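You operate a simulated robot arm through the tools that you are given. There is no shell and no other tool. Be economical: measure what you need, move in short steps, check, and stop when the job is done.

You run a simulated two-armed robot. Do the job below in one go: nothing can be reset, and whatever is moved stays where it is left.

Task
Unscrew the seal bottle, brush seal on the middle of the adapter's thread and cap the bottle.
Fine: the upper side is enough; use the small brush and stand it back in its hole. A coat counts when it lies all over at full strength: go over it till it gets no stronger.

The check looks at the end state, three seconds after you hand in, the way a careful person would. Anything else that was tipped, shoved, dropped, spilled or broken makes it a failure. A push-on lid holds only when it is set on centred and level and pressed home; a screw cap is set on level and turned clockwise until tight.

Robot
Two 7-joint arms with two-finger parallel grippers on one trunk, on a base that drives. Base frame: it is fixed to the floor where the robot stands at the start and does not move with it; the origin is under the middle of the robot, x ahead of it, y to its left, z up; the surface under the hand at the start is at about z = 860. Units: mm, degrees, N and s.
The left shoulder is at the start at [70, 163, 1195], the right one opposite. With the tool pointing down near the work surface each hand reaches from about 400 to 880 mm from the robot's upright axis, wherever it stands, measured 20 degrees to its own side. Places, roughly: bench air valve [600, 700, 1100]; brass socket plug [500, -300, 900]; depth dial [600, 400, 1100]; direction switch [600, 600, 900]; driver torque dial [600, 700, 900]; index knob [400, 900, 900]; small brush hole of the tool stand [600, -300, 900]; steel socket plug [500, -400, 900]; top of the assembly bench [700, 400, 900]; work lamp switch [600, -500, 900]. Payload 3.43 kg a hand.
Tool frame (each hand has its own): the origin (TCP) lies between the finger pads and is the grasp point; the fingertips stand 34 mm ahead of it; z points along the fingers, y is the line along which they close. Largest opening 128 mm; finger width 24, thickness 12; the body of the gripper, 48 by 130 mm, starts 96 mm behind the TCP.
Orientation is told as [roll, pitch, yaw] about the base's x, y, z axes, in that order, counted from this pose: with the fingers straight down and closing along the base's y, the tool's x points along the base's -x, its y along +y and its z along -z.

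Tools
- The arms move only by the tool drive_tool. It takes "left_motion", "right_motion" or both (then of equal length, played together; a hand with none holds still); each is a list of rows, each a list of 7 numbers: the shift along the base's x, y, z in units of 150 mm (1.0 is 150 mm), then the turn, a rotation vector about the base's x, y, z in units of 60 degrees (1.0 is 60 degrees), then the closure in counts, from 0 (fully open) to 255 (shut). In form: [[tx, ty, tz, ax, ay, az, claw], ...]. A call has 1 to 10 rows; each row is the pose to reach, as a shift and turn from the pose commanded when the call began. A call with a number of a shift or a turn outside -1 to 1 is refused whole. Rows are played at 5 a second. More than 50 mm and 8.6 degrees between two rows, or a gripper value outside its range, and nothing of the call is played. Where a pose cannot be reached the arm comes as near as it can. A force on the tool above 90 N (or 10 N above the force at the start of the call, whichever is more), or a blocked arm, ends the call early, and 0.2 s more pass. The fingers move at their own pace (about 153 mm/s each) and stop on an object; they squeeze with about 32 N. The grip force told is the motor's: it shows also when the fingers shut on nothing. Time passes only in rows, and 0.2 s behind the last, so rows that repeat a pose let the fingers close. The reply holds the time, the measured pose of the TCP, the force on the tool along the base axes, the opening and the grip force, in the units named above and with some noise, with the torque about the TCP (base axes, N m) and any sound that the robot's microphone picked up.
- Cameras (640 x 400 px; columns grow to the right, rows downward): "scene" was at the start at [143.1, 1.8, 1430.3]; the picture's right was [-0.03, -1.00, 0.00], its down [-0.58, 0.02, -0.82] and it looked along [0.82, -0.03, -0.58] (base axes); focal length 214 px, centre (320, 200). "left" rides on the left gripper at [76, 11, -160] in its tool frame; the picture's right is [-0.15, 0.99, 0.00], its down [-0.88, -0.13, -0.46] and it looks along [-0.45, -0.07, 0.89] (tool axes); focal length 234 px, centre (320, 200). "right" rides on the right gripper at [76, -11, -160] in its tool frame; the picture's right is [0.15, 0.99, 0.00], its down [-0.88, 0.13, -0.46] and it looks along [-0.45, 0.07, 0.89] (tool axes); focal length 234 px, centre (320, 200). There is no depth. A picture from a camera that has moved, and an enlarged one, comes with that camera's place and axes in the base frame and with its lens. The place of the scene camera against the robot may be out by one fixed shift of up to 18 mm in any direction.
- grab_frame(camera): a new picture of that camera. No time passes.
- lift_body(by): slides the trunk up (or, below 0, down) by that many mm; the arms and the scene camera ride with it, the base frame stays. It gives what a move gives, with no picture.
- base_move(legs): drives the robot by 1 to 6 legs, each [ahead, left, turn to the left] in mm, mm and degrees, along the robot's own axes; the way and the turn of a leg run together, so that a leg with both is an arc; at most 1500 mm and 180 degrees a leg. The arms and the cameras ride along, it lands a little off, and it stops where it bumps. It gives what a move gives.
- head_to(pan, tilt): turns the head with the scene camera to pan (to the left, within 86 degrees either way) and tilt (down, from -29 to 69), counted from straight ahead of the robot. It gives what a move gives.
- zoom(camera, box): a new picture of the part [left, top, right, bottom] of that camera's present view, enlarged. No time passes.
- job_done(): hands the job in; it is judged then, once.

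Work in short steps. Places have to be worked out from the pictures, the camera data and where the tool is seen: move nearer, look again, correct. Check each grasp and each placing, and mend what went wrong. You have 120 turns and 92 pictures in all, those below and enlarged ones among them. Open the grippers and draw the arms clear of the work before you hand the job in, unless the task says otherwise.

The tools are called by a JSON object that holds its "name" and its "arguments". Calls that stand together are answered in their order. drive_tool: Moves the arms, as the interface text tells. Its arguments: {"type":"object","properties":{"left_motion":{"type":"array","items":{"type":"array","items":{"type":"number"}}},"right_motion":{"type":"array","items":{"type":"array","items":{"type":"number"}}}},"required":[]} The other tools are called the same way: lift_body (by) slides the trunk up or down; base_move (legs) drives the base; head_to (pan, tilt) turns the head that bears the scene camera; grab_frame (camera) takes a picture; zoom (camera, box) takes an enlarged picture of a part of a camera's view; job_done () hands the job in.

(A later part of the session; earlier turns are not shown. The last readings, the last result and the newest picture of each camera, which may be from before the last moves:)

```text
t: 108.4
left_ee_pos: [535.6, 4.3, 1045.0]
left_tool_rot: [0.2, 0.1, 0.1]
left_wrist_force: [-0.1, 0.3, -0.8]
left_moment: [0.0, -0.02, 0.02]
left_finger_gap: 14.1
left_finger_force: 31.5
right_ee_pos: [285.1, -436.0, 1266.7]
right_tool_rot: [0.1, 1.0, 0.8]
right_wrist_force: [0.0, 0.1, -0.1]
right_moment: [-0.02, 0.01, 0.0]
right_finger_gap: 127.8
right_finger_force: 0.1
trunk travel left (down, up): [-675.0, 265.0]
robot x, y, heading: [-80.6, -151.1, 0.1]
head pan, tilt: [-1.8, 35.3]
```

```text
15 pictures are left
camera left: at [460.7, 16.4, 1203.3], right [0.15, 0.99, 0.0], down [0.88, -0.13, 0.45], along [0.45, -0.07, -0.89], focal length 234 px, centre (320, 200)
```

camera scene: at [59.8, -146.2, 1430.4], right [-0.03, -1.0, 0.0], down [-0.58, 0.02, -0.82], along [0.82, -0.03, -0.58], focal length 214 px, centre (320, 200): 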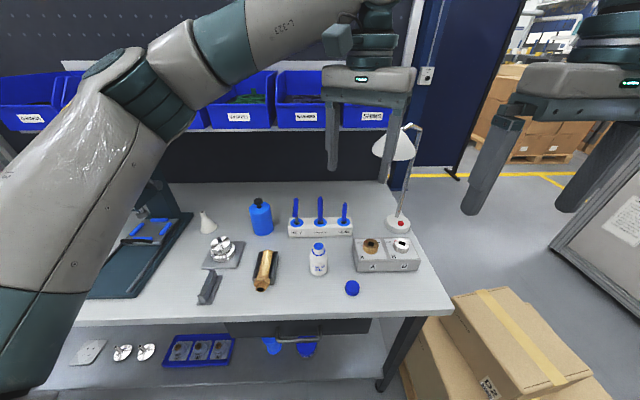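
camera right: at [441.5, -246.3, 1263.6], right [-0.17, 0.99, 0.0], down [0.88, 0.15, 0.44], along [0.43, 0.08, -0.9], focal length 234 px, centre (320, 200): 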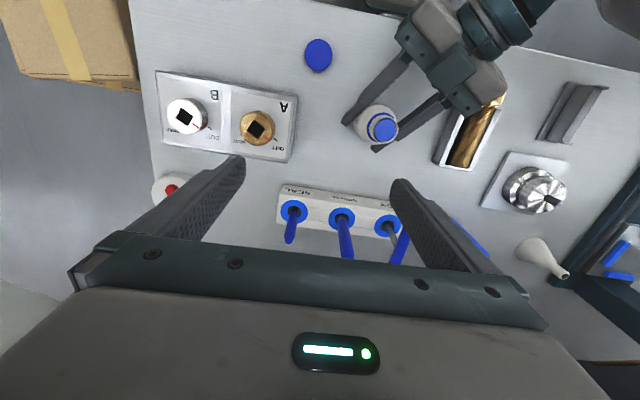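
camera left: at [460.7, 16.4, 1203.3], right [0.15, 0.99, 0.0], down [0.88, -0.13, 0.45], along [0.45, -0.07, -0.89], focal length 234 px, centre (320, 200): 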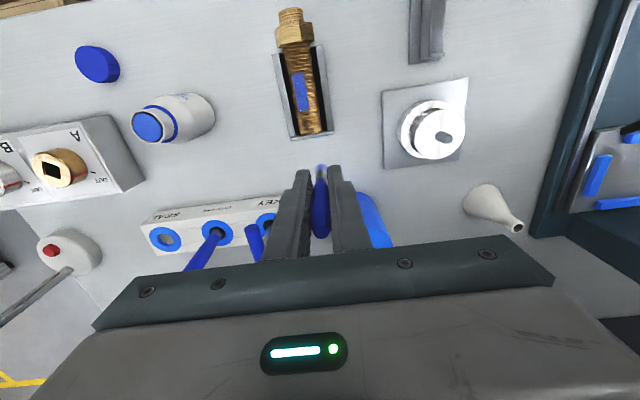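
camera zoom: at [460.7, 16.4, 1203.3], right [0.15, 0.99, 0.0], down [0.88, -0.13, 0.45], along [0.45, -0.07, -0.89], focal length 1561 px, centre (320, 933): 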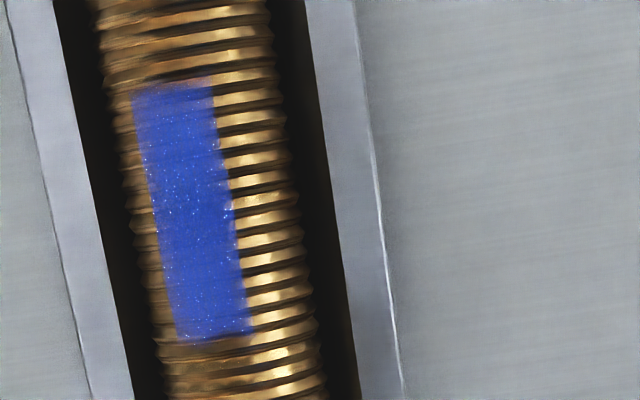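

The coat looks the same as before this pass, solid blue and no stronger, so it is done. I carry the brush back over the SEAL hole.

{"name": "drive_tool", "arguments": {"left_motion": [[0, -0.02, 0.2, 0, 0, 0, 255], [0.05, -0.15, 0.36, 0, 0, 0, 255], [0.2, -0.35, 0.36, 0, 0, 0, 255], [0.37, -0.57, 0.36, 0, 0, 0, 255], [0.54, -0.79, 0.36, 0, 0, 0, 255], [0.7, -1.0, 0.36, 0, 0, 0, 255]]}}

{"name": "drive_tool", "arguments": {"left_motion": [[0.007, -0.25, 0, 0, 0, 0, 255], [0.007, -0.5, 0, 0, 0, 0, 255], [0.007, -0.733, 0, 0, 0, 0, 255], [0.007, -0.733, -0.15, 0, 0, 0, 255]]}}

{"name": "zoom", "arguments": {"camera": "left", "box": [270, 90, 370, 190]}}

```text
t: 109.8
left_ee_pos: [641.7, -147.0, 1097.8]
left_tool_rot: [0.2, 0.1, 0.0]
left_wrist_force: [-0.4, 0.7, -0.6]
left_moment: [0.04, 0.02, 0.01]
left_finger_gap: 14.0
left_finger_force: 31.8
right_ee_pos: [285.4, -438.2, 1266.1]
right_tool_rot: [0.3, 1.0, 0.9]
right_wrist_force: [0.0, 0.0, -0.1]
right_moment: [0.1, 0.02, 0.04]
right_finger_gap: 127.9
right_finger_force: 0.1
trunk travel left (down, up): [-675.0, 265.0]
robot x, y, heading: [-81.4, -146.3, -0.1]
head pan, tilt: [-1.8, 35.3]
```

```text
t: 110.8
left_ee_pos: [646.3, -254.2, 1074.7]
left_tool_rot: [0.1, 0.0, 0.2]
left_wrist_force: [-1.1, -0.1, 0.3]
left_moment: [-0.02, 0.05, -0.04]
left_finger_gap: 14.0
left_finger_force: 32.5
right_ee_pos: [287.9, -434.3, 1267.2]
right_tool_rot: [0.0, 1.0, 0.9]
right_wrist_force: [1.1, -0.3, -0.2]
right_moment: [-0.04, 0.04, 0.01]
right_finger_gap: 128.0
right_finger_force: 0.1
trunk travel left (down, up): [-675.0, 265.0]
robot x, y, heading: [-84.3, -148.9, 0.3]
head pan, tilt: [-1.8, 35.3]
```

```text
4.00 times, centred on (320, 140) of left
camera zoom: at [569.7, -242.1, 1234.0], right [0.14, 0.99, 0.0], down [0.88, -0.13, 0.45], along [0.45, -0.07, -0.89], focal length 937 px, centre (320, 440)
```

zoom: 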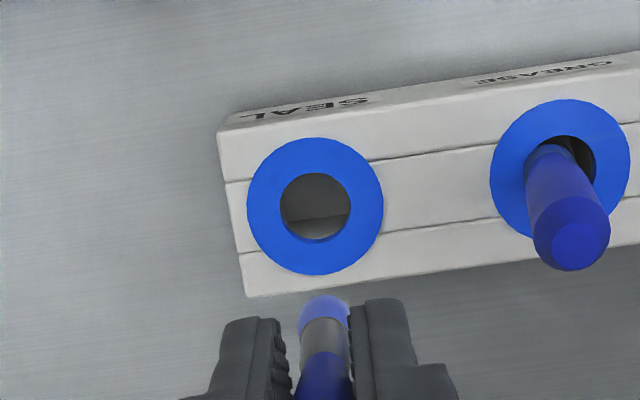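

The brush has tilted ~7° in the grip, its end 11 mm ahead of the TCP, and the GREASE brush leans a little differently now though still in its hole. I pitch the hand 7° to make the SEAL brush upright over the hole, then lower it in.

{"name": "drive_tool", "arguments": {"left_motion": [[0, -0.007, 0, 0, 0.115, 0, 255], [0, -0.007, 0, 0, 0.115, 0, 255], [0, -0.007, -0.2, 0, 0.115, 0, 255], [0, -0.007, -0.4, 0, 0.115, 0, 255], [0, -0.007, -0.6, 0, 0.115, 0, 255], [0, -0.007, -0.75, 0, 0.115, 0, 255]]}}

{"name": "zoom", "arguments": {"camera": "scene", "box": [270, 150, 390, 250]}}

```text
t: 112.2
left_ee_pos: [644.9, -255.2, 960.9]
left_tool_rot: [0.0, 7.0, 0.0]
left_wrist_force: [0.1, 0.3, -0.5]
left_moment: [-0.01, -0.01, -0.03]
left_finger_gap: 14.2
left_finger_force: 32.5
left hand out of reach, approached as far as the arm can: row 1, 2, 3
right_ee_pos: [285.9, -435.3, 1266.4]
right_tool_rot: [0.0, 1.0, 0.8]
right_wrist_force: [0.3, -0.5, 1.1]
right_moment: [-0.02, 0.01, -0.01]
right_finger_gap: 128.2
right_finger_force: 0.2
trunk travel left (down, up): [-675.0, 265.0]
robot x, y, heading: [-84.5, -149.7, 0.0]
head pan, tilt: [-1.8, 35.3]
```

```text
4.00 times, centred on (330, 200) of scene
camera zoom: at [61.0, -147.8, 1430.2], right [-0.03, -1.0, 0.0], down [-0.58, 0.02, -0.82], along [0.82, -0.03, -0.58], focal length 858 px, centre (280, 200)
```

zoom: 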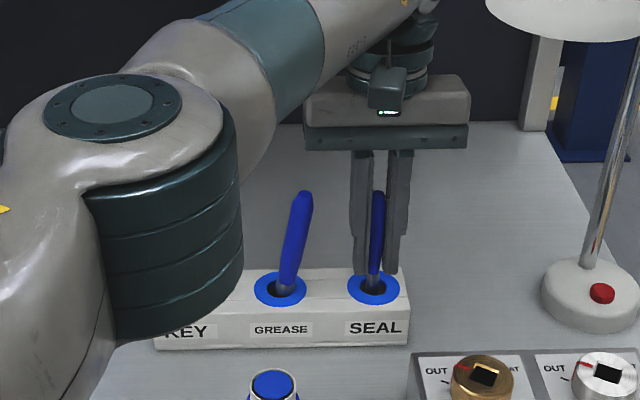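

The brush is in the hole. I lower 5 mm more, release it and rise straight up.

{"name": "drive_tool", "arguments": {"left_motion": [[0, 0, -0.02, 0, 0, 0, 255], [0, 0, -0.035, 0, 0, 0, 255], [0, 0, -0.035, 0, 0, 0, 225], [0, 0, -0.035, 0, 0, 0, 195], [0, 0, -0.035, 0, 0, 0, 185], [0, 0, 0.15, 0, 0, 0, 185], [0, 0, 0.4, 0, 0, 0, 185], [0, 0, 0.65, 0, 0, 0, 185], [0, 0, 0.9, 0, 0, 0, 185]]}}

{"name": "zoom", "arguments": {"camera": "scene", "box": [270, 150, 390, 250]}}

```text
t: 114.2
left_ee_pos: [633.7, -253.1, 1087.4]
left_tool_rot: [0.0, 6.9, 0.0]
left_wrist_force: [-0.4, -0.8, 0.8]
left_moment: [0.0, -0.03, -0.01]
left_finger_gap: 35.3
left_finger_force: 0.0
left hand out of reach, approached as far as the arm can: row 8, 9
right_ee_pos: [285.2, -435.1, 1268.3]
right_tool_rot: [0.0, 0.9, 0.8]
right_wrist_force: [0.0, -0.5, -0.6]
right_moment: [-0.03, -0.01, -0.01]
right_finger_gap: 127.7
right_finger_force: 0.1
trunk travel left (down, up): [-675.0, 265.0]
robot x, y, heading: [-84.5, -150.5, 0.1]
head pan, tilt: [-1.8, 35.3]
```

```text
4.00 times, centred on (330, 200) of scene
camera zoom: at [59.5, -147.6, 1430.3], right [-0.03, -1.0, 0.0], down [-0.58, 0.02, -0.82], along [0.82, -0.03, -0.58], focal length 858 px, centre (280, 200)
```

zoom: 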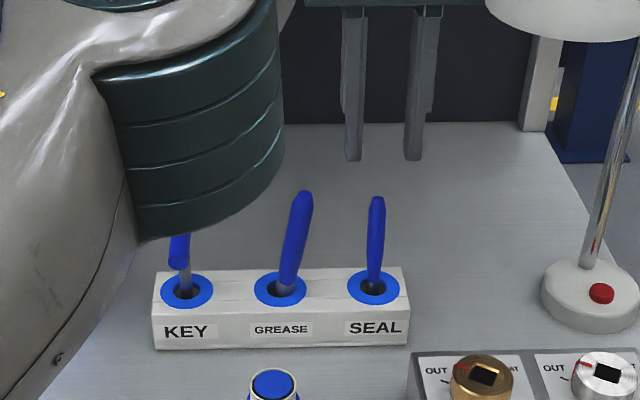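

The small brush stands in its hole. Next is capping: I take the left hand away from the lamp and level it, then drive the base back to where the unscrewing was done.

{"name": "drive_tool", "arguments": {"left_motion": [[0, 0.25, 0, 0, -0.04, 0, 150], [0, 0.5, 0, 0, -0.08, 0, 100], [-0.1, 0.75, 0, 0, -0.115, 0, 80], [-0.3, 0.95, 0.05, 0, -0.115, 0, 80], [-0.55, 1.0, 0.1, 0, -0.115, 0, 80], [-0.8, 1.0, 0.2, 0, -0.115, 0, 80], [-1.0, 1.0, 0.4, 0, -0.115, 0, 80]]}}

{"name": "base_move", "arguments": {"legs": [[-39, 149, 0]]}}

```text
t: 115.8
left_ee_pos: [481.8, -98.6, 1148.7]
left_tool_rot: [0.1, 0.0, 0.1]
left_wrist_force: [0.0, -0.5, -0.2]
left_moment: [0.03, -0.02, 0.01]
left_finger_gap: 87.8
left_finger_force: 0.2
right_ee_pos: [284.8, -435.6, 1268.2]
right_tool_rot: [0.2, 0.9, 0.9]
right_wrist_force: [-0.5, 0.9, -0.4]
right_moment: [0.01, -0.03, 0.02]
right_finger_gap: 128.1
right_finger_force: 0.0
trunk travel left (down, up): [-675.0, 265.0]
robot x, y, heading: [-81.7, -148.9, 0.0]
head pan, tilt: [-1.8, 35.3]
```

```text
t: 117.2
left_ee_pos: [445.4, 46.3, 1149.0]
left_tool_rot: [0.0, 0.0, -0.2]
left_wrist_force: [-0.1, -0.2, 0.6]
left_moment: [0.01, 0.01, 0.02]
left_finger_gap: 87.6
left_finger_force: 0.0
right_ee_pos: [246.0, -287.5, 1266.7]
right_tool_rot: [0.1, 1.0, 0.6]
right_wrist_force: [-0.4, 0.1, -0.3]
right_moment: [0.0, 0.02, -0.02]
right_finger_gap: 128.1
right_finger_force: 0.0
trunk travel left (down, up): [-675.0, 265.0]
robot x, y, heading: [-121.0, 3.2, -0.5]
head pan, tilt: [-1.8, 35.3]
```

The base is back at about [-121, 3]. I move the left hand to the earlier intermediate pose at yaw -30, then lower the trunk 150 mm again.

{"name": "drive_tool", "arguments": {"left_motion": [[-0.1, -0.17, 0.15, 0, 0, -0.1, 80], [-0.2, -0.34, 0.3, 0, 0, -0.2, 80], [-0.3, -0.51, 0.45, 0, 0, -0.3, 80], [-0.4, -0.68, 0.6, 0, 0, -0.4, 80], [-0.48, -0.855, 0.72, 0, 0, -0.5, 80]]}}

{"name": "lift_body", "arguments": {"by": -150}}

{"name": "drive_tool", "arguments": {"left_motion": [[0, 0, -0.05, -0.0625, -0.108, 0, 80], [0, -0.02, -0.1, -0.125, -0.2165, 0, 80], [0, -0.04, -0.15, -0.1875, -0.325, 0, 80], [0, -0.06, -0.2, -0.25, -0.433, 0, 80], [0, -0.08, -0.25, -0.3125, -0.541, 0, 80], [0, -0.1, -0.3, -0.375, -0.65, 0, 80], [0, -0.11, -0.35, -0.4375, -0.758, 0, 80], [0, -0.12, -0.4, -0.5, -0.866, 0, 80]]}}

```text
t: 118.4
left_ee_pos: [371.7, -80.8, 1256.0]
left_tool_rot: [0.1, 0.1, -30.2]
left_wrist_force: [-0.4, -0.8, 0.5]
left_moment: [0.02, 0.0, 0.01]
left_finger_gap: 87.9
left_finger_force: 0.1
right_ee_pos: [243.7, -287.6, 1266.7]
right_tool_rot: [0.1, 0.9, 0.6]
right_wrist_force: [-1.0, 0.0, -0.6]
right_moment: [0.02, -0.04, -0.01]
right_finger_gap: 127.9
right_finger_force: 0.1
trunk travel left (down, up): [-675.0, 265.0]
robot x, y, heading: [-123.3, 0.5, -0.4]
head pan, tilt: [-1.8, 35.3]
```

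```text
t: 120.1
left_ee_pos: [372.7, -79.9, 1104.8]
left_tool_rot: [0.1, 0.3, -30.2]
left_wrist_force: [0.2, 0.3, 0.5]
left_moment: [0.01, 0.02, 0.04]
left_finger_gap: 88.0
left_finger_force: 0.1
right_ee_pos: [246.1, -285.5, 1117.5]
right_tool_rot: [0.2, 0.8, 0.6]
right_wrist_force: [0.3, -0.4, -0.1]
right_moment: [-0.01, 0.01, 0.03]
right_finger_gap: 128.0
right_finger_force: 0.0
trunk travel left (down, up): [-525.0, 415.0]
robot x, y, heading: [-124.5, 1.5, -0.2]
head pan, tilt: [-1.8, 35.3]
```

```text
t: 121.9
left_ee_pos: [373.9, -97.8, 1045.8]
left_tool_rot: [0.2, -60.1, -30.2]
left_wrist_force: [1.1, -0.2, 0.2]
left_moment: [-0.01, 0.0, -0.01]
left_finger_gap: 87.6
left_finger_force: 0.1
right_ee_pos: [245.7, -285.6, 1117.1]
right_tool_rot: [0.1, 0.9, 0.6]
right_wrist_force: [0.0, -1.1, -0.5]
right_moment: [-0.02, 0.0, -0.04]
right_finger_gap: 127.9
right_finger_force: 0.1
trunk travel left (down, up): [-525.0, 415.0]
robot x, y, heading: [-121.5, 1.7, -0.1]
head pan, tilt: [-1.8, 35.3]
```

I lower the left hand to the pre-grasp and slide it back around the bottle.

{"name": "drive_tool", "arguments": {"left_motion": [[0.01, -0.01, -0.2, 0, 0, 0, 80], [0.03, -0.03, -0.38, 0, 0, 0, 80], [0.05, -0.045, -0.488, 0, 0, 0, 80], [0.21, -0.14, -0.613, 0, 0, 0, 80], [0.37, -0.23, -0.738, 0, 0, 0, 80], [0.53, -0.325, -0.863, 0, 0, 0, 80], [0.7, -0.42, -0.988, 0, 0, 0, 80]]}}

{"name": "grab_frame", "arguments": {"camera": "left"}}

```text
t: 123.5
left_ee_pos: [478.0, -160.6, 897.3]
left_tool_rot: [0.3, -59.9, -30.4]
left_wrist_force: [0.9, 0.1, -0.8]
left_moment: [-0.04, 0.0, 0.02]
left_finger_gap: 87.6
left_finger_force: 0.1
right_ee_pos: [245.1, -285.6, 1117.5]
right_tool_rot: [0.2, 1.0, 0.7]
right_wrist_force: [-0.9, 0.0, -0.8]
right_moment: [0.0, 0.03, -0.01]
right_finger_gap: 128.0
right_finger_force: 0.1
trunk travel left (down, up): [-525.0, 415.0]
robot x, y, heading: [-121.6, 3.1, -0.3]
head pan, tilt: [-1.8, 35.3]
```

```text
11 pictures are left
camera left: at [330.7, -62.7, 911.0], right [0.56, 0.82, 0.13], down [-0.03, -0.14, 0.99], along [0.83, -0.56, -0.06], focal length 234 px, centre (320, 200)
```

left: 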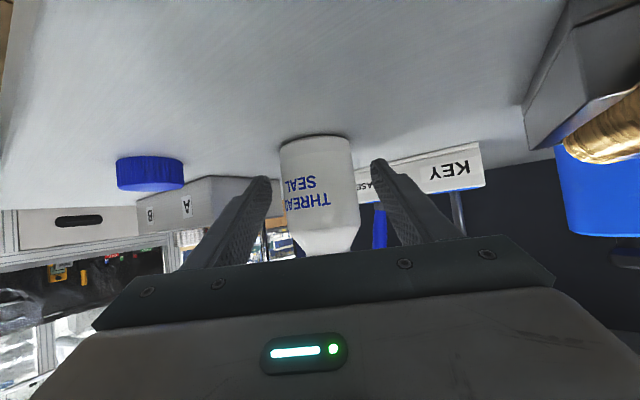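

The bottle is in place between the left fingers. I close the left hand and move the right hand toward the cap, correcting its 1° tilt.

{"name": "drive_tool", "arguments": {"left_motion": [[0, 0, 0, 0, 0, 0, 150], [0, 0, 0, 0, 0, 0, 220], [0, 0, 0, 0, 0, 0, 255], [0, 0, 0, 0, 0, 0, 255], [0, 0, 0, 0, 0, 0, 255], [0, 0, 0, 0, 0, 0, 255]], "right_motion": [[0.1, 0, 0, 0, -0.015, -0.011, 100], [0.3, 0.05, -0.05, 0, -0.015, -0.011, 100], [0.5, 0.1, -0.1, 0, -0.015, -0.011, 100], [0.7, 0.15, -0.2, 0, -0.015, -0.011, 100], [0.87, 0.2, -0.33, 0, -0.015, -0.011, 100], [1.0, 0.24, -0.5, 0, -0.015, -0.011, 100]]}}

{"name": "grab_frame", "arguments": {"camera": "right"}}

```text
t: 124.9
left_ee_pos: [475.6, -160.2, 897.3]
left_tool_rot: [0.3, -60.0, -30.3]
left_wrist_force: [0.8, -1.6, 3.5]
left_moment: [-0.14, -0.08, 0.0]
left_finger_gap: 53.2
left_finger_force: 32.0
right_ee_pos: [394.5, -248.8, 1043.3]
right_tool_rot: [0.0, 0.0, 0.0]
right_wrist_force: [0.2, 0.4, -0.2]
right_moment: [0.03, 0.02, 0.01]
right_finger_gap: 77.8
right_finger_force: 0.1
trunk travel left (down, up): [-525.0, 415.0]
robot x, y, heading: [-122.3, 5.4, -0.2]
head pan, tilt: [-1.8, 35.3]
```

```text
10 pictures are left
camera right: at [320.4, -259.9, 1202.1], right [-0.15, 0.99, 0.0], down [0.88, 0.13, 0.46], along [0.45, 0.07, -0.89], focal length 234 px, centre (320, 200)
```

right: 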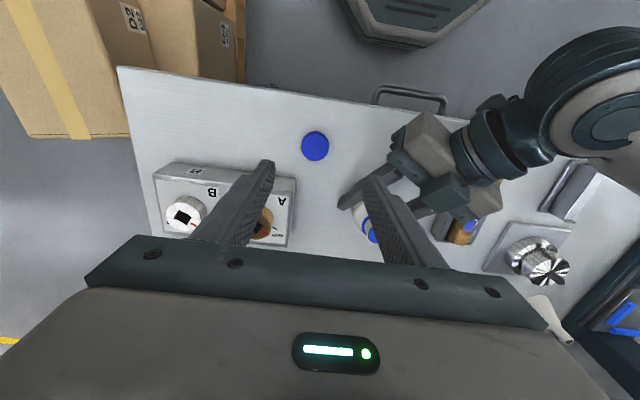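

The cap is near [400.5, -252]. I lower the open hand around it until the tips are a few mm above the table.

{"name": "drive_tool", "arguments": {"right_motion": [[0.04, -0.02, -0.25, 0, 0, 0, 100], [0.04, -0.02, -0.5, 0, 0, 0, 100], [0.04, -0.02, -0.75, 0, 0, 0, 100], [0.04, -0.02, -0.9, 0, 0, 0, 100], [0.04, -0.02, -0.96, 0, 0, 0, 100]]}}

{"name": "zoom", "arguments": {"camera": "right", "box": [250, 110, 390, 230]}}

```text
t: 126.1
left_ee_pos: [477.3, -159.9, 898.8]
left_tool_rot: [0.4, -60.0, -30.2]
left_wrist_force: [1.3, 0.6, 5.3]
left_moment: [-0.07, -0.05, 0.0]
left_finger_gap: 53.2
left_finger_force: 31.9
right_ee_pos: [401.4, -252.8, 899.3]
right_tool_rot: [0.0, 0.0, -0.1]
right_wrist_force: [0.7, -0.2, -0.3]
right_moment: [0.01, 0.0, -0.03]
right_finger_gap: 77.9
right_finger_force: 0.1
trunk travel left (down, up): [-525.0, 415.0]
robot x, y, heading: [-123.3, 5.4, -0.3]
head pan, tilt: [-1.8, 35.3]
```

```text
3.33 times, centred on (320, 170) of right
camera zoom: at [326.6, -264.6, 1057.8], right [-0.15, 0.99, 0.0], down [0.88, 0.13, 0.46], along [0.45, 0.07, -0.89], focal length 781 px, centre (320, 300)
```

zoom: 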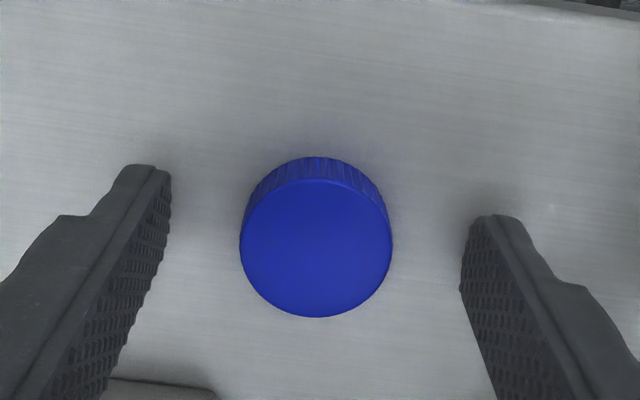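

The cap is centred between the fingers. I drop 3 mm more, close on it, and lift.

{"name": "drive_tool", "arguments": {"right_motion": [[0, 0, -0.02, 0, 0, 0, 180], [0, 0, -0.02, 0, 0, 0, 230], [0, 0, -0.02, 0, 0, 0, 255], [0, 0, -0.02, 0, 0, 0, 255], [0, 0, 0.1, 0, 0, 0, 255], [0, 0, 0.4, 0, 0, 0, 255], [0, 0, 0.7, 0, 0, 0, 255], [0, 0, 1.0, 0, 0, 0, 255]]}}

{"name": "grab_frame", "arguments": {"camera": "right"}}

```text
t: 127.9
left_ee_pos: [475.7, -160.0, 897.1]
left_tool_rot: [0.2, -59.9, -30.3]
left_wrist_force: [-2.7, 1.3, 5.9]
left_moment: [-0.1, 0.08, -0.05]
left_finger_gap: 53.0
left_finger_force: 32.1
right_ee_pos: [402.0, -249.9, 1049.6]
right_tool_rot: [0.0, 0.1, 0.0]
right_wrist_force: [-0.6, 0.6, -0.2]
right_moment: [-0.01, 0.01, -0.02]
right_finger_gap: 36.7
right_finger_force: 31.3
trunk travel left (down, up): [-525.0, 415.0]
robot x, y, heading: [-123.1, -3.4, -0.0]
head pan, tilt: [-1.8, 35.3]
```

```text
8 pictures are left
camera right: at [327.5, -261.1, 1209.1], right [-0.15, 0.99, 0.0], down [0.88, 0.13, 0.46], along [0.45, 0.07, -0.89], focal length 234 px, centre (320, 200)
```

right: 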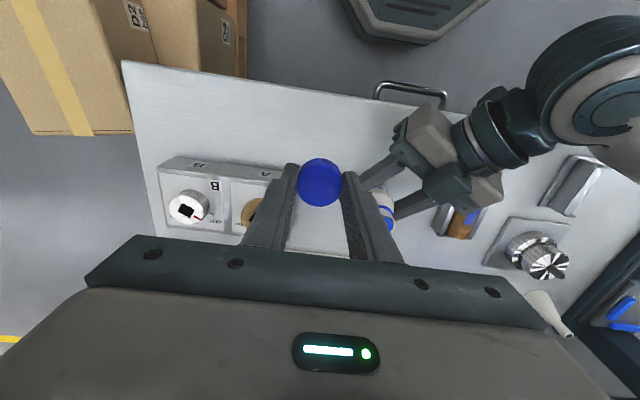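

The cap is held level. I carry it over the bottle axis at [478, -161] with yaw +50, ready to turn clockwise.

{"name": "drive_tool", "arguments": {"right_motion": [[0.07, 0.08, 0, 0, 0, 0.12, 255], [0.14, 0.16, 0, 0, 0, 0.24, 255], [0.22, 0.25, 0, 0, 0, 0.36, 255], [0.29, 0.34, 0, 0, 0, 0.48, 255], [0.37, 0.43, 0, 0, 0, 0.6, 255], [0.44, 0.52, 0, 0, 0, 0.72, 255], [0.507, 0.59, 0, 0, 0, 0.83, 255], [0.507, 0.59, -0.15, 0, 0, 0.83, 255]]}}

{"name": "zoom", "arguments": {"camera": "scene", "box": [340, 140, 420, 220]}}

```text
t: 129.7
left_ee_pos: [475.8, -159.7, 898.0]
left_tool_rot: [0.4, -60.0, -30.4]
left_wrist_force: [-0.1, -1.4, 3.4]
left_moment: [-0.16, 0.02, 0.0]
left_finger_gap: 53.1
left_finger_force: 31.5
right_ee_pos: [475.5, -164.9, 1024.0]
right_tool_rot: [0.1, 0.0, 49.7]
right_wrist_force: [0.4, -0.3, -0.1]
right_moment: [-0.02, -0.01, 0.0]
right_finger_gap: 36.6
right_finger_force: 31.8
trunk travel left (down, up): [-525.0, 415.0]
robot x, y, heading: [-121.8, 1.5, -0.3]
head pan, tilt: [-1.8, 35.3]
```

```text
5.00 times, centred on (380, 180) of scene
camera zoom: at [20.8, 2.6, 1280.4], right [-0.03, -1.0, 0.0], down [-0.58, 0.02, -0.82], along [0.82, -0.03, -0.58], focal length 1072 px, centre (20, 300)
```

zoom: 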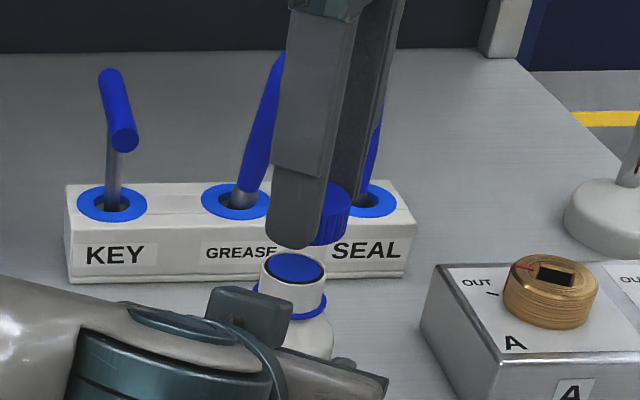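

The cap hangs a few mm too far toward -y over the mouth. I shift +2.5 mm in y and lower to just above the neck, then re-read the pose.

{"name": "drive_tool", "arguments": {"right_motion": [[0.003, 0.017, -0.08, 0, 0, 0, 255], [0.003, 0.017, -0.16, 0, 0, 0, 255], [0.003, 0.017, -0.16, 0, 0, 0, 255]]}}

{"name": "drive_tool", "arguments": {"right_motion": [[0, 0, 0, 0, 0, 0, 255]]}}

{"name": "drive_tool", "arguments": {"right_motion": [[0, 0, 0, 0, 0, 0, 255]]}}

{"name": "zoom", "arguments": {"camera": "scene", "box": [340, 150, 420, 220]}}

```text
t: 130.5
left_ee_pos: [477.0, -159.5, 896.8]
left_tool_rot: [0.4, -60.0, -30.3]
left_wrist_force: [-0.3, 0.8, 4.3]
left_moment: [-0.06, 0.01, 0.0]
left_finger_gap: 52.8
left_finger_force: 32.3
right_ee_pos: [477.0, -160.4, 1002.5]
right_tool_rot: [0.1, -0.1, 49.9]
right_wrist_force: [-0.1, 0.2, -0.1]
right_moment: [0.02, -0.03, 0.01]
right_finger_gap: 36.8
right_finger_force: 31.8
trunk travel left (down, up): [-525.0, 415.0]
robot x, y, heading: [-123.8, 1.5, -0.2]
head pan, tilt: [-1.8, 35.3]
```

```text
t: 130.9
left_ee_pos: [477.9, -160.0, 896.9]
left_tool_rot: [0.3, -60.1, -30.4]
left_wrist_force: [0.4, 0.8, 5.4]
left_moment: [-0.04, 0.0, 0.0]
left_finger_gap: 53.1
left_finger_force: 32.3
right_ee_pos: [478.4, -161.8, 1002.7]
right_tool_rot: [0.0, 0.0, 49.7]
right_wrist_force: [-0.4, -0.3, 0.4]
right_moment: [0.01, 0.01, 0.01]
right_finger_gap: 36.7
right_finger_force: 31.5
trunk travel left (down, up): [-525.0, 415.0]
robot x, y, heading: [-122.4, 2.2, -0.6]
head pan, tilt: [-1.8, 35.3]
```

```text
t: 131.3
left_ee_pos: [477.6, -160.6, 897.4]
left_tool_rot: [0.3, -60.0, -30.3]
left_wrist_force: [0.0, 0.9, 4.3]
left_moment: [-0.07, -0.06, 0.04]
left_finger_gap: 52.8
left_finger_force: 32.7
right_ee_pos: [478.2, -159.6, 1001.2]
right_tool_rot: [-0.1, 0.0, 49.8]
right_wrist_force: [-0.5, 0.7, 0.6]
right_moment: [0.05, 0.03, 0.0]
right_finger_gap: 36.6
right_finger_force: 31.7
trunk travel left (down, up): [-525.0, 415.0]
robot x, y, heading: [-122.7, 1.8, -0.0]
head pan, tilt: [-1.8, 35.3]
```

```text
5.71 times, centred on (380, 185) of scene
camera zoom: at [20.9, 3.1, 1280.3], right [-0.03, -1.0, 0.0], down [-0.58, 0.02, -0.82], along [0.82, -0.03, -0.58], focal length 1226 px, centre (-23, 286)
```

zoom: 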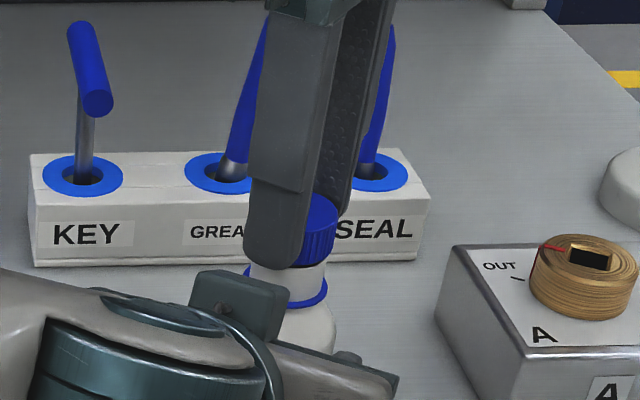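

The pose averages [478, -160.6], well centred. I lower the cap onto the neck and feel for contact.

{"name": "drive_tool", "arguments": {"right_motion": [[0, 0.005, -0.03, 0, 0, 0, 255], [0, 0.005, -0.06, 0, 0, 0, 255], [0, 0.005, -0.08, 0, 0, 0, 255], [0, 0.005, -0.095, 0, 0, 0, 255]]}}

```text
t: 132.3
left_ee_pos: [476.1, -160.4, 898.2]
left_tool_rot: [0.4, -59.9, -30.4]
left_wrist_force: [2.3, 0.9, -4.5]
left_moment: [-0.22, -0.66, -0.01]
left_finger_gap: 52.7
left_finger_force: 32.4
right_ee_pos: [476.9, -159.8, 988.9]
right_tool_rot: [0.1, -0.2, 49.7]
right_wrist_force: [4.7, -3.4, 29.4]
right_moment: [-0.19, 0.08, 0.07]
right_finger_gap: 36.8
right_finger_force: 32.1
trunk travel left (down, up): [-525.0, 415.0]
robot x, y, heading: [-117.9, 3.4, -0.1]
head pan, tilt: [-1.8, 35.3]
```

Contact at 29 N on the thread. I turn clockwise 60°, following down slightly.

{"name": "drive_tool", "arguments": {"right_motion": [[0, 0, 0, 0, 0, -0.14, 255], [0, 0, -0.001, 0, 0, -0.28, 255], [0, 0, -0.002, 0, 0, -0.42, 255], [0, 0, -0.004, 0, 0, -0.56, 255], [0, 0, -0.005, 0, 0, -0.7, 255], [0, 0, -0.006, 0, 0, -0.84, 255], [0, 0, -0.007, 0, 0, -0.98, 255]]}}

{"name": "drive_tool", "arguments": {"right_motion": [[0, 0, 0, 0, 0, -0.14, 255], [0, 0, -0.001, 0, 0, -0.28, 255], [0, 0, -0.002, 0, 0, -0.42, 255], [0, 0, -0.004, 0, 0, -0.56, 255], [0, 0, -0.005, 0, 0, -0.7, 255], [0, 0, -0.006, 0, 0, -0.84, 255], [0, 0, -0.007, 0, 0, -0.98, 255]]}}

```text
t: 133.9
left_ee_pos: [477.6, -158.9, 897.0]
left_tool_rot: [0.4, -60.1, -30.3]
left_wrist_force: [16.1, 3.0, 2.4]
left_moment: [-0.02, 0.81, -0.15]
left_finger_gap: 53.1
left_finger_force: 32.1
right_ee_pos: [477.4, -159.9, 985.5]
right_tool_rot: [0.2, 0.0, -9.1]
right_wrist_force: [-14.2, -1.4, 1.9]
right_moment: [-0.02, 0.38, 0.1]
right_finger_gap: 36.9
right_finger_force: 32.1
trunk travel left (down, up): [-525.0, 415.0]
robot x, y, heading: [-121.4, -0.9, -0.3]
head pan, tilt: [-1.8, 35.3]
```

```text
t: 135.5
left_ee_pos: [475.7, -161.1, 896.9]
left_tool_rot: [0.3, -60.0, -30.3]
left_wrist_force: [11.7, -1.2, 4.9]
left_moment: [0.23, 0.36, -0.05]
left_finger_gap: 52.8
left_finger_force: 32.0
right_ee_pos: [477.6, -159.6, 985.6]
right_tool_rot: [0.1, 0.0, -67.9]
right_wrist_force: [-9.6, 2.8, 0.7]
right_moment: [0.07, 0.22, 0.09]
right_finger_gap: 36.7
right_finger_force: 32.5
trunk travel left (down, up): [-525.0, 415.0]
robot x, y, heading: [-122.9, 0.0, -0.2]
head pan, tilt: [-1.8, 35.3]
```

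The thread has engaged: the axial load vanished as it drew down. I keep turning past -68° as far as the wrist allows.

{"name": "drive_tool", "arguments": {"right_motion": [[0, 0, 0, 0, 0, -0.14, 255], [0, 0, -0.001, 0, 0, -0.28, 255], [0, 0, -0.002, 0, 0, -0.42, 255], [0, 0, -0.003, 0, 0, -0.56, 255], [0, 0, -0.004, 0, 0, -0.7, 255], [0, 0, -0.005, 0, 0, -0.84, 255], [0, 0, -0.006, 0, 0, -0.98, 255]]}}

```text
t: 137.1
left_ee_pos: [476.6, -160.6, 897.2]
left_tool_rot: [0.3, -60.0, -30.5]
left_wrist_force: [5.0, -4.7, 5.7]
left_moment: [0.25, 0.05, -0.05]
left_finger_gap: 52.8
left_finger_force: 32.2
right_ee_pos: [478.5, -160.5, 984.8]
right_tool_rot: [0.1, 0.1, -126.8]
right_wrist_force: [-3.5, 5.0, 0.6]
right_moment: [0.11, 0.06, 0.05]
right_finger_gap: 36.4
right_finger_force: 32.0
trunk travel left (down, up): [-525.0, 415.0]
robot x, y, heading: [-120.8, 0.1, -0.3]
head pan, tilt: [-1.8, 35.3]
```

It reached -127° without trouble. I turn on another 59°, watching the torque.

{"name": "drive_tool", "arguments": {"right_motion": [[0, 0, 0, 0, 0, -0.14, 255], [0, 0, -0.001, 0, 0, -0.28, 255], [0, 0, -0.002, 0, 0, -0.42, 255], [0, 0, -0.003, 0, 0, -0.56, 255], [0, 0, -0.004, 0, 0, -0.7, 255], [0, 0, -0.005, 0, 0, -0.84, 255], [0, 0, -0.006, 0, 0, -0.98, 255]]}}

```text
t: 138.7
left_ee_pos: [476.6, -161.2, 898.8]
left_tool_rot: [0.4, -59.9, -30.4]
left_wrist_force: [-3.6, -1.1, 6.2]
left_moment: [-0.21, -0.34, -0.05]
left_finger_gap: 52.9
left_finger_force: 31.7
right_ee_pos: [478.4, -160.8, 984.0]
right_tool_rot: [0.0, 0.1, 174.3]
right_wrist_force: [3.4, -1.4, 1.2]
right_moment: [-0.03, -0.07, 0.01]
right_finger_gap: 36.7
right_finger_force: 32.2
trunk travel left (down, up): [-525.0, 415.0]
robot x, y, heading: [-124.8, -0.4, -0.1]
head pan, tilt: [-1.8, 35.3]
```

There is still no tightening torque, so I carry on turning.

{"name": "drive_tool", "arguments": {"right_motion": [[0, 0, 0, 0, 0, -0.14, 255], [0, 0, -0.001, 0, 0, -0.28, 255], [0, 0, -0.002, 0, 0, -0.42, 255], [0, 0, -0.003, 0, 0, -0.56, 255], [0, 0, -0.004, 0, 0, -0.7, 255], [0, 0, -0.005, 0, 0, -0.84, 255], [0, 0, -0.006, 0, 0, -0.98, 255]]}}

```text
t: 140.3
left_ee_pos: [477.0, -161.1, 897.5]
left_tool_rot: [0.4, -59.9, -30.3]
left_wrist_force: [-10.2, 3.8, 5.2]
left_moment: [-0.56, -0.57, -0.15]
left_finger_gap: 52.9
left_finger_force: 32.2
right_ee_pos: [477.2, -160.9, 983.1]
right_tool_rot: [0.0, 0.0, 115.6]
right_wrist_force: [7.6, -5.6, 0.3]
right_moment: [-0.09, -0.15, 0.04]
right_finger_gap: 36.7
right_finger_force: 32.0
trunk travel left (down, up): [-525.0, 415.0]
robot x, y, heading: [-119.1, 0.7, -0.2]
head pan, tilt: [-1.8, 35.3]
```

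Now 294° so far with modest forces. One more turn, then a look.

{"name": "drive_tool", "arguments": {"right_motion": [[0, 0, 0, 0, 0, -0.14, 255], [0, 0, -0.001, 0, 0, -0.28, 255], [0, 0, -0.002, 0, 0, -0.42, 255], [0, 0, -0.003, 0, 0, -0.56, 255], [0, 0, -0.004, 0, 0, -0.7, 255], [0, 0, -0.005, 0, 0, -0.84, 255], [0, 0, -0.006, 0, 0, -0.98, 255]]}}

{"name": "zoom", "arguments": {"camera": "scene", "box": [340, 150, 420, 220]}}

```text
t: 141.9
left_ee_pos: [467.2, -163.0, 897.2]
left_tool_rot: [0.3, -59.8, -31.3]
left_wrist_force: [-21.1, -20.9, -7.0]
left_moment: [1.56, -1.03, 0.31]
left_finger_gap: 55.5
left_finger_force: 33.1
right_ee_pos: [478.3, -150.4, 994.9]
right_tool_rot: [-0.7, -1.8, 57.3]
right_wrist_force: [22.9, 22.5, 31.5]
right_moment: [1.05, -0.18, -0.23]
right_finger_gap: 0.0
right_finger_force: 32.3
trunk travel left (down, up): [-525.0, 415.0]
robot x, y, heading: [-123.0, 4.1, 0.0]
head pan, tilt: [-1.8, 35.3]
```

```text
5.71 times, centred on (380, 185) of scene
camera zoom: at [17.1, 5.5, 1281.0], right [-0.03, -1.0, 0.0], down [-0.57, 0.02, -0.82], along [0.82, -0.03, -0.57], focal length 1226 px, centre (-23, 286)
```

zoom: 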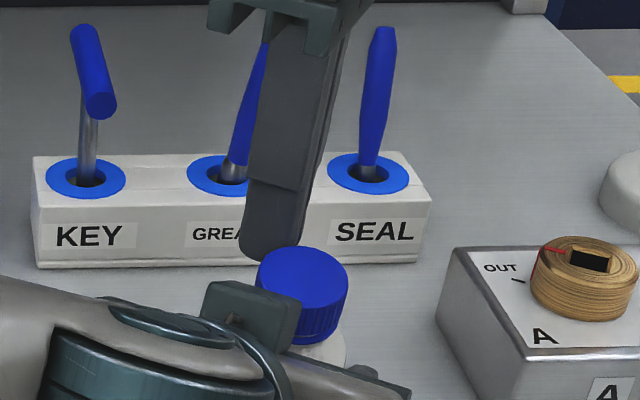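

The hand twisted off the now-resisting cap and the fingers shut above it. The cap is still on the bottle, so I raise the right hand straight up, away from it.

{"name": "drive_tool", "arguments": {"right_motion": [[0, 0.03, 0.12, 0, 0, 0, 255], [0, 0.03, 0.3, 0, 0, 0, 255], [0, 0.03, 0.45, 0, 0, 0, 150]]}}

{"name": "zoom", "arguments": {"camera": "scene", "box": [330, 150, 420, 230]}}

```text
t: 142.7
left_ee_pos: [478.4, -159.4, 897.6]
left_tool_rot: [0.3, -59.9, -30.2]
left_wrist_force: [-0.6, -0.4, -0.4]
left_moment: [-0.03, -0.02, 0.03]
left_finger_gap: 53.0
left_finger_force: 32.5
right_ee_pos: [479.0, -157.6, 1049.0]
right_tool_rot: [0.1, 0.3, 56.9]
right_wrist_force: [0.5, 0.1, -0.1]
right_moment: [-0.03, -0.01, 0.04]
right_finger_gap: 52.6
right_finger_force: 0.0
trunk travel left (down, up): [-525.0, 415.0]
robot x, y, heading: [-122.5, 1.3, -0.3]
head pan, tilt: [-1.8, 35.3]
```

```text
5.00 times, centred on (375, 190) of scene
camera zoom: at [21.4, 2.9, 1280.2], right [-0.03, -1.0, 0.0], down [-0.58, 0.02, -0.82], along [0.82, -0.03, -0.58], focal length 1072 px, centre (45, 250)
```

zoom: 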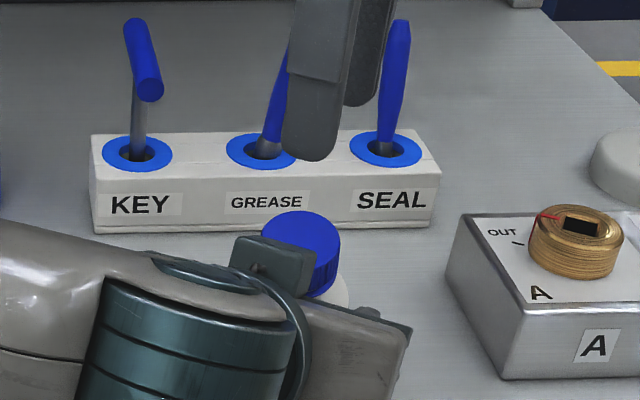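

I use one right-hand picture to check that the cap sits level and centred.

{"name": "zoom", "arguments": {"camera": "right", "box": [260, 90, 380, 210]}}

```text
3.33 times, centred on (320, 150) of right
camera zoom: at [448.4, -226.9, 1208.6], right [-0.91, 0.42, 0.0], down [0.37, 0.81, 0.45], along [0.19, 0.41, -0.89], focal length 781 px, centre (320, 367)
```

zoom: 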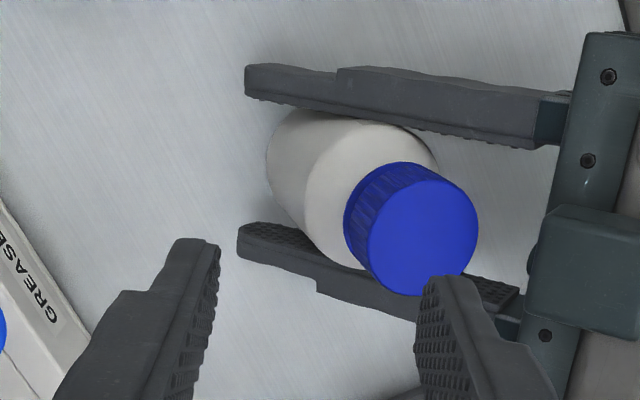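

The bottle has been levered about 30° over in the left grip, its top toward the left hand, with the cap still on straight. I withdraw the right hand, lift the bottle 36 mm and rotate the left hand 30° the other way to stand it upright.

{"name": "drive_tool", "arguments": {"left_motion": [[0, 0, 0, 0, 0, 0, 255], [0, 0, 0, 0, 0, 0, 255], [0, 0, 0.1, 0, 0, 0, 255], [0, 0, 0.24, 0, 0, 0, 255], [0, 0, 0.24, 0.05, 0.0866, 0, 255], [0, 0, 0.24, 0.1, 0.173, 0, 255], [0, 0, 0.24, 0.15, 0.26, 0, 255], [0, 0, 0.24, 0.2, 0.346, 0, 255], [0, 0, 0.24, 0.25, 0.433, 0, 255]], "right_motion": [[-0.05, -0.1, 0.05, 0, 0, -0.1, 150], [-0.15, -0.25, 0.1, 0, 0, -0.2, 150], [-0.3, -0.4, 0.1, 0, 0, -0.3, 150], [-0.45, -0.5, 0.1, 0, 0, -0.4, 150], [-0.5, -0.55, 0.1, 0, 0, -0.5, 150], [-0.5, -0.6, 0.1, 0, 0, -0.6, 150], [-0.5, -0.6, 0.1, 0, 0, -0.7, 150], [-0.5, -0.6, 0.1, 0, 0, -0.8, 150], [-0.5, -0.6, 0.1, 0, 0, -0.9, 150]]}}

{"name": "grab_frame", "arguments": {"camera": "right"}}

```text
t: 143.9
left_ee_pos: [477.7, -157.7, 933.5]
left_tool_rot: [0.3, -56.4, -30.2]
left_wrist_force: [1.4, -1.5, -2.9]
left_moment: [-0.03, -0.05, 0.0]
left_finger_gap: 53.2
left_finger_force: 31.8
right_ee_pos: [474.4, -254.5, 1107.4]
right_tool_rot: [3.1, 1.7, 34.7]
right_wrist_force: [-21.3, 22.4, 10.3]
right_moment: [-2.75, -2.7, 0.16]
right_finger_gap: 53.1
right_finger_force: 0.0
right hand out of reach, approached as far as the arm can: row 3, 4, 5
trunk travel left (down, up): [-525.0, 415.0]
robot x, y, heading: [-124.0, 6.4, -0.1]
head pan, tilt: [-1.8, 35.3]
stopped in row 5 (right hand): the force on the tool passed its limit at 111 N (the readings are from after the stop); the commanded pose is now the measured one
```

```text
2 pictures are left
camera right: at [429.6, -311.1, 1267.6], right [-0.68, 0.73, 0.06], down [0.68, 0.6, 0.43], along [0.28, 0.34, -0.9], focal length 234 px, centre (320, 200)
```

right: 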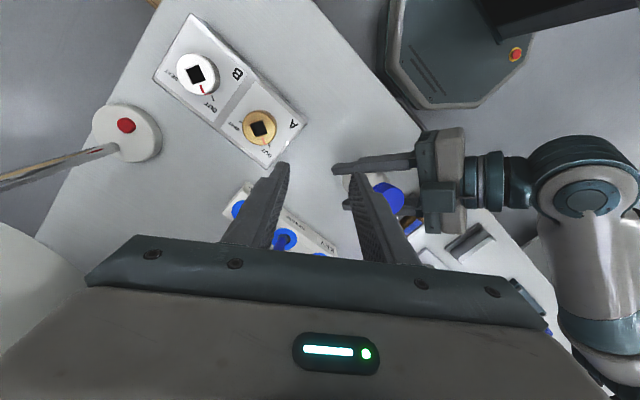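

The right hand came off its path: its wrist is wound to the limit, and it touched the lamp again. I back it off toward +y and -x while unwinding anticlockwise, and finish straightening the left hand.

{"name": "drive_tool", "arguments": {"left_motion": [[0, 0, 0, 0, 0, 0, 255], [0, 0, 0, 0.044, 0.0762, 0, 255], [0, 0, 0, 0.088, 0.1524, 0, 255], [0, 0, 0, 0.132, 0.2286, 0, 255], [0, 0, 0, 0.176, 0.305, 0, 255], [0, 0, 0, 0.22, 0.381, 0, 255], [0, 0, 0, 0.22, 0.381, 0, 255]], "right_motion": [[-0.02, 0.1, 0, 0, 0, 0.05, 150], [-0.06, 0.2, 0, 0, 0, 0.15, 150], [-0.15, 0.2, 0, 0, 0, 0.28, 150], [-0.25, 0.2, 0, 0, 0, 0.42, 150], [-0.35, 0.18, 0, 0, 0, 0.56, 150], [-0.45, 0.12, 0, 0, 0, 0.7, 150], [-0.55, 0.05, 0, 0, 0, 0.84, 150]]}}

```text
t: 145.5
left_ee_pos: [478.1, -158.9, 932.6]
left_tool_rot: [0.3, -29.8, -30.2]
left_wrist_force: [0.0, 0.1, -1.9]
left_moment: [-0.03, -0.02, 0.01]
left_finger_gap: 53.1
left_finger_force: 31.5
right_ee_pos: [395.3, -252.4, 1104.7]
right_tool_rot: [3.0, 1.9, 84.9]
right_wrist_force: [-0.4, -0.7, 0.4]
right_moment: [0.0, -0.01, -0.01]
right_finger_gap: 52.7
right_finger_force: 0.1
trunk travel left (down, up): [-525.0, 415.0]
robot x, y, heading: [-122.3, 1.1, -0.0]
head pan, tilt: [-1.8, 35.3]
```

The left hand is at pitch -30, so the bottle should be upright. I lower it toward the table while the right wrist unwinds further.

{"name": "drive_tool", "arguments": {"left_motion": [[0, 0, -0.08, 0, 0, 0, 255], [0, 0, -0.15, 0, 0, 0, 255], [0, 0, -0.19, 0, 0, 0, 255], [0, 0, -0.2, 0, 0, 0, 255], [0, 0, -0.2, 0, 0, 0, 255], [0, 0, -0.2, 0, 0, 0, 255], [0, 0, -0.2, 0, 0, 0, 255]], "right_motion": [[-0.1, 0, 0, 0, 0, 0.14, 100], [-0.1, 0, 0, 0, 0, 0.28, 100], [-0.1, 0, 0, 0, 0, 0.42, 100], [-0.1, 0, 0, 0, 0, 0.56, 100], [-0.1, 0, 0, 0, 0, 0.7, 100], [-0.1, 0, 0, 0, 0, 0.84, 100], [-0.1, 0, 0, 0, 0, 0.98, 100]]}}

```text
t: 147.1
left_ee_pos: [476.6, -159.2, 904.4]
left_tool_rot: [0.3, -29.9, -30.1]
left_wrist_force: [-0.4, 0.1, -1.3]
left_moment: [-0.05, 0.0, -0.01]
left_finger_gap: 53.3
left_finger_force: 31.9
right_ee_pos: [378.6, -252.5, 1106.5]
right_tool_rot: [3.0, 1.8, 143.7]
right_wrist_force: [0.2, -0.3, 0.4]
right_moment: [0.01, 0.02, 0.01]
right_finger_gap: 77.9
right_finger_force: 0.0
trunk travel left (down, up): [-525.0, 415.0]
robot x, y, heading: [-121.3, 7.6, -0.1]
head pan, tilt: [-1.8, 35.3]
```

No contact yet at 904. I lower in 1 mm steps, unwinding the right wrist on.

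{"name": "drive_tool", "arguments": {"left_motion": [[0, 0, -0.007, 0, 0, 0, 255], [0, 0, -0.014, 0, 0, 0, 255], [0, 0, -0.021, 0, 0, 0, 255], [0, 0, -0.028, 0, 0, 0, 255], [0, 0, -0.034, 0, 0, 0, 255], [0, 0, -0.034, 0, 0, 0, 255], [0, 0, -0.034, 0, 0, 0, 255]], "right_motion": [[0, 0, 0, 0, 0, 0.14, 100], [0, 0, 0, 0, 0, 0.28, 100], [0, 0, 0, 0, 0, 0.42, 100], [0, 0, 0, 0, 0, 0.56, 100], [0, 0, 0, 0, 0, 0.7, 100], [0, 0, 0, 0, 0, 0.84, 100], [0, 0, 0, 0, 0, 0.98, 100]]}}

```text
t: 148.7
left_ee_pos: [479.2, -159.7, 897.3]
left_tool_rot: [0.3, -29.9, -30.3]
left_wrist_force: [0.2, 0.1, -1.1]
left_moment: [0.01, -0.01, -0.06]
left_finger_gap: 53.4
left_finger_force: 32.0
right_ee_pos: [379.1, -252.8, 1104.5]
right_tool_rot: [3.0, 1.8, -157.6]
right_wrist_force: [0.3, 0.4, 0.1]
right_moment: [0.01, -0.03, -0.02]
right_finger_gap: 77.8
right_finger_force: 0.1
trunk travel left (down, up): [-525.0, 415.0]
robot x, y, heading: [-121.2, -0.9, -0.0]
head pan, tilt: [-1.8, 35.3]
```

Still no contact, and the fingertips are almost at the table, so the bottle must have slid up a few mm in the grip. I go 1.5 mm lower and open slowly to set it down.

{"name": "drive_tool", "arguments": {"left_motion": [[0, 0, -0.005, 0, 0, 0, 255], [0, 0, -0.01, 0, 0, 0, 255], [0, 0, -0.01, 0, 0, 0, 150], [0, 0, -0.01, 0, 0, 0, 140], [0, 0, -0.01, 0, 0, 0, 120], [0, 0, -0.01, 0, 0, 0, 90], [0, 0, -0.01, 0, 0, 0, 80]], "right_motion": [[0, 0, 0, 0, 0, 0.14, 100], [0, 0, 0, 0, 0, 0.28, 100], [0, 0, 0, 0, 0, 0.42, 100], [0, 0, 0, 0, 0, 0.56, 100], [0, 0, 0, 0, 0, 0.7, 100], [0, 0, 0, 0, 0, 0.84, 100], [0, 0, 0, 0, 0, 0.98, 100]]}}

{"name": "drive_tool", "arguments": {"right_motion": [[0, 0, 0, 0, 0, 0.14, 100], [0, 0, 0, 0, 0, 0.28, 100], [0, 0, 0, 0, 0, 0.42, 100], [0, 0, 0, 0, 0, 0.56, 100], [0, 0, 0, 0, 0, 0.7, 100], [0, 0, 0, 0, 0, 0.84, 100], [0, 0, 0, 0, 0, 0.98, 100]]}}

```text
t: 150.3
left_ee_pos: [479.0, -160.2, 895.3]
left_tool_rot: [0.3, -29.9, -30.3]
left_wrist_force: [0.2, 0.2, 0.2]
left_moment: [0.02, 0.03, -0.01]
left_finger_gap: 87.7
left_finger_force: 0.0
right_ee_pos: [380.1, -252.7, 1106.1]
right_tool_rot: [3.0, 1.9, -98.6]
right_wrist_force: [0.1, 0.2, 0.5]
right_moment: [0.02, -0.02, 0.01]
right_finger_gap: 77.9
right_finger_force: 0.0
trunk travel left (down, up): [-525.0, 415.0]
robot x, y, heading: [-123.4, -0.1, -0.0]
head pan, tilt: [-1.8, 35.3]
```

```text
t: 151.9
left_ee_pos: [478.4, -159.4, 896.5]
left_tool_rot: [0.2, -29.9, -30.2]
left_wrist_force: [-0.1, 0.4, 0.5]
left_moment: [0.03, 0.0, -0.02]
left_finger_gap: 87.9
left_finger_force: 0.0
right_ee_pos: [379.8, -252.5, 1104.9]
right_tool_rot: [3.1, 2.0, -39.8]
right_wrist_force: [0.1, 0.2, -0.6]
right_moment: [0.01, -0.01, -0.01]
right_finger_gap: 78.3
right_finger_force: 0.0
trunk travel left (down, up): [-525.0, 415.0]
robot x, y, heading: [-119.8, 3.6, -0.4]
head pan, tilt: [-1.8, 35.3]
```

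The right wrist is unwound to -40°. I level it, bring it to yaw 0 and open it wide for a view of the bottle.

{"name": "drive_tool", "arguments": {"right_motion": [[0, 0, 0, -0.061, 0.008, 0, 50], [0, 0, 0, -0.061, 0.008, 0, 0]]}}

{"name": "drive_tool", "arguments": {"right_motion": [[0, 0, 0, 0, 0, 0.13, 0], [0.05, 0.05, 0.05, 0, 0, 0.26, 0], [0.1, 0.1, 0.1, 0, 0, 0.4, 0], [0.15, 0.12, 0.15, 0, 0, 0.53, 0], [0.2, 0.15, 0.2, 0, 0, 0.664, 0]]}}

{"name": "grab_frame", "arguments": {"camera": "right"}}

```text
t: 152.5
left_ee_pos: [479.0, -161.3, 896.3]
left_tool_rot: [0.4, -29.9, -30.2]
left_wrist_force: [-0.3, -1.0, -0.4]
left_moment: [0.01, 0.0, -0.03]
left_finger_gap: 87.7
left_finger_force: 0.0
right_ee_pos: [379.5, -251.9, 1103.9]
right_tool_rot: [-0.2, 0.0, -40.1]
right_wrist_force: [-0.1, 0.7, 0.2]
right_moment: [0.0, 0.01, -0.03]
right_finger_gap: 128.0
right_finger_force: 0.0
trunk travel left (down, up): [-525.0, 415.0]
robot x, y, heading: [-127.9, 5.4, -0.2]
head pan, tilt: [-1.8, 35.3]
```

```text
t: 153.7
left_ee_pos: [479.3, -160.6, 896.2]
left_tool_rot: [0.2, -29.9, -30.1]
left_wrist_force: [0.1, 0.9, 0.6]
left_moment: [-0.01, -0.02, 0.01]
left_finger_gap: 88.1
left_finger_force: 0.0
right_ee_pos: [407.8, -228.1, 1135.5]
right_tool_rot: [-0.1, -0.1, 0.0]
right_wrist_force: [0.7, -0.5, 0.0]
right_moment: [-0.03, -0.01, 0.01]
right_finger_gap: 128.1
right_finger_force: 0.1
trunk travel left (down, up): [-525.0, 415.0]
robot x, y, heading: [-123.5, 4.1, -0.3]
head pan, tilt: [-1.8, 35.3]
```

```text
1 pictures are left
camera right: at [333.6, -239.6, 1294.6], right [-0.14, 0.99, 0.0], down [0.88, 0.13, 0.46], along [0.45, 0.06, -0.89], focal length 234 px, centre (320, 200)
```

right: 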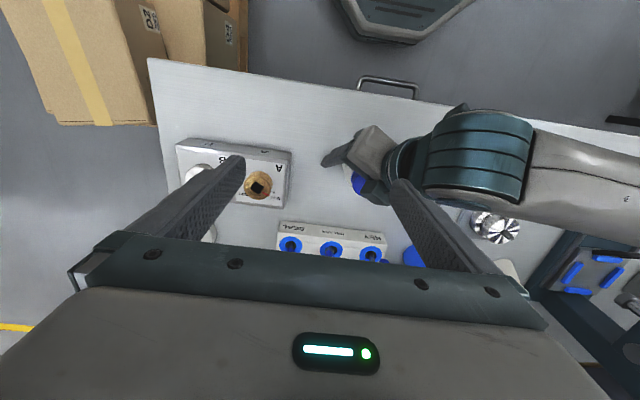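

The cap's position matches an upright bottle at [478, -160]. To make sure it is tight, I retract the left hand along its axis and turn it back to the -60° side grasp.

{"name": "drive_tool", "arguments": {"left_motion": [[-0.11, 0.064, 0.22, 0, 0, 0, 80], [-0.22, 0.127, 0.44, 0, 0, 0, 80], [-0.33, 0.19, 0.66, 0, 0, 0, 80], [-0.45, 0.27, 0.8, 0, 0, 0, 80], [-0.57, 0.34, 0.92, -0.06, -0.108, 0, 80], [-0.68, 0.41, 1.0, -0.125, -0.216, 0, 80], [-0.7, 0.41, 1.0, -0.19, -0.325, 0, 80], [-0.7, 0.41, 1.0, -0.25, -0.433, 0, 80]]}}

```text
t: 155.5
left_ee_pos: [372.5, -97.6, 1047.8]
left_tool_rot: [0.3, -60.0, -30.3]
left_wrist_force: [0.2, 0.3, -0.5]
left_moment: [0.03, 0.02, 0.0]
left_finger_gap: 87.8
left_finger_force: 0.1
right_ee_pos: [407.5, -229.3, 1134.5]
right_tool_rot: [-0.2, -0.1, -0.2]
right_wrist_force: [0.5, 1.3, 0.3]
right_moment: [0.0, 0.02, 0.01]
right_finger_gap: 127.8
right_finger_force: 0.1
trunk travel left (down, up): [-525.0, 415.0]
robot x, y, heading: [-123.0, 1.9, -0.6]
head pan, tilt: [-1.8, 35.3]
```

I spend the last picture now, from the left hand, to confirm the bottle stands upright and capped and where it is.

{"name": "grab_frame", "arguments": {"camera": "left"}}

```text
0 pictures are left
camera left: at [226.0, -0.2, 1061.7], right [0.56, 0.82, 0.13], down [-0.03, -0.14, 0.99], along [0.83, -0.55, -0.05], focal length 234 px, centre (320, 200)
```

left: 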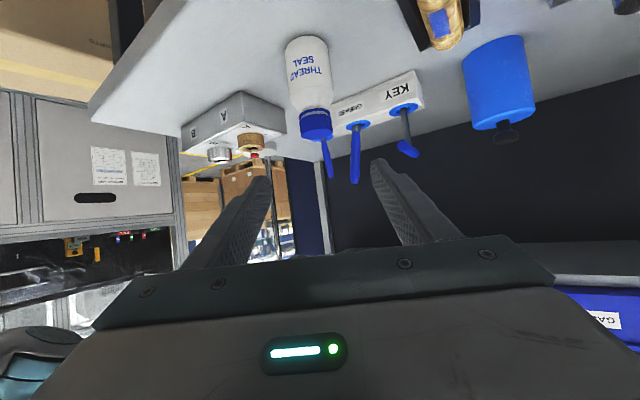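

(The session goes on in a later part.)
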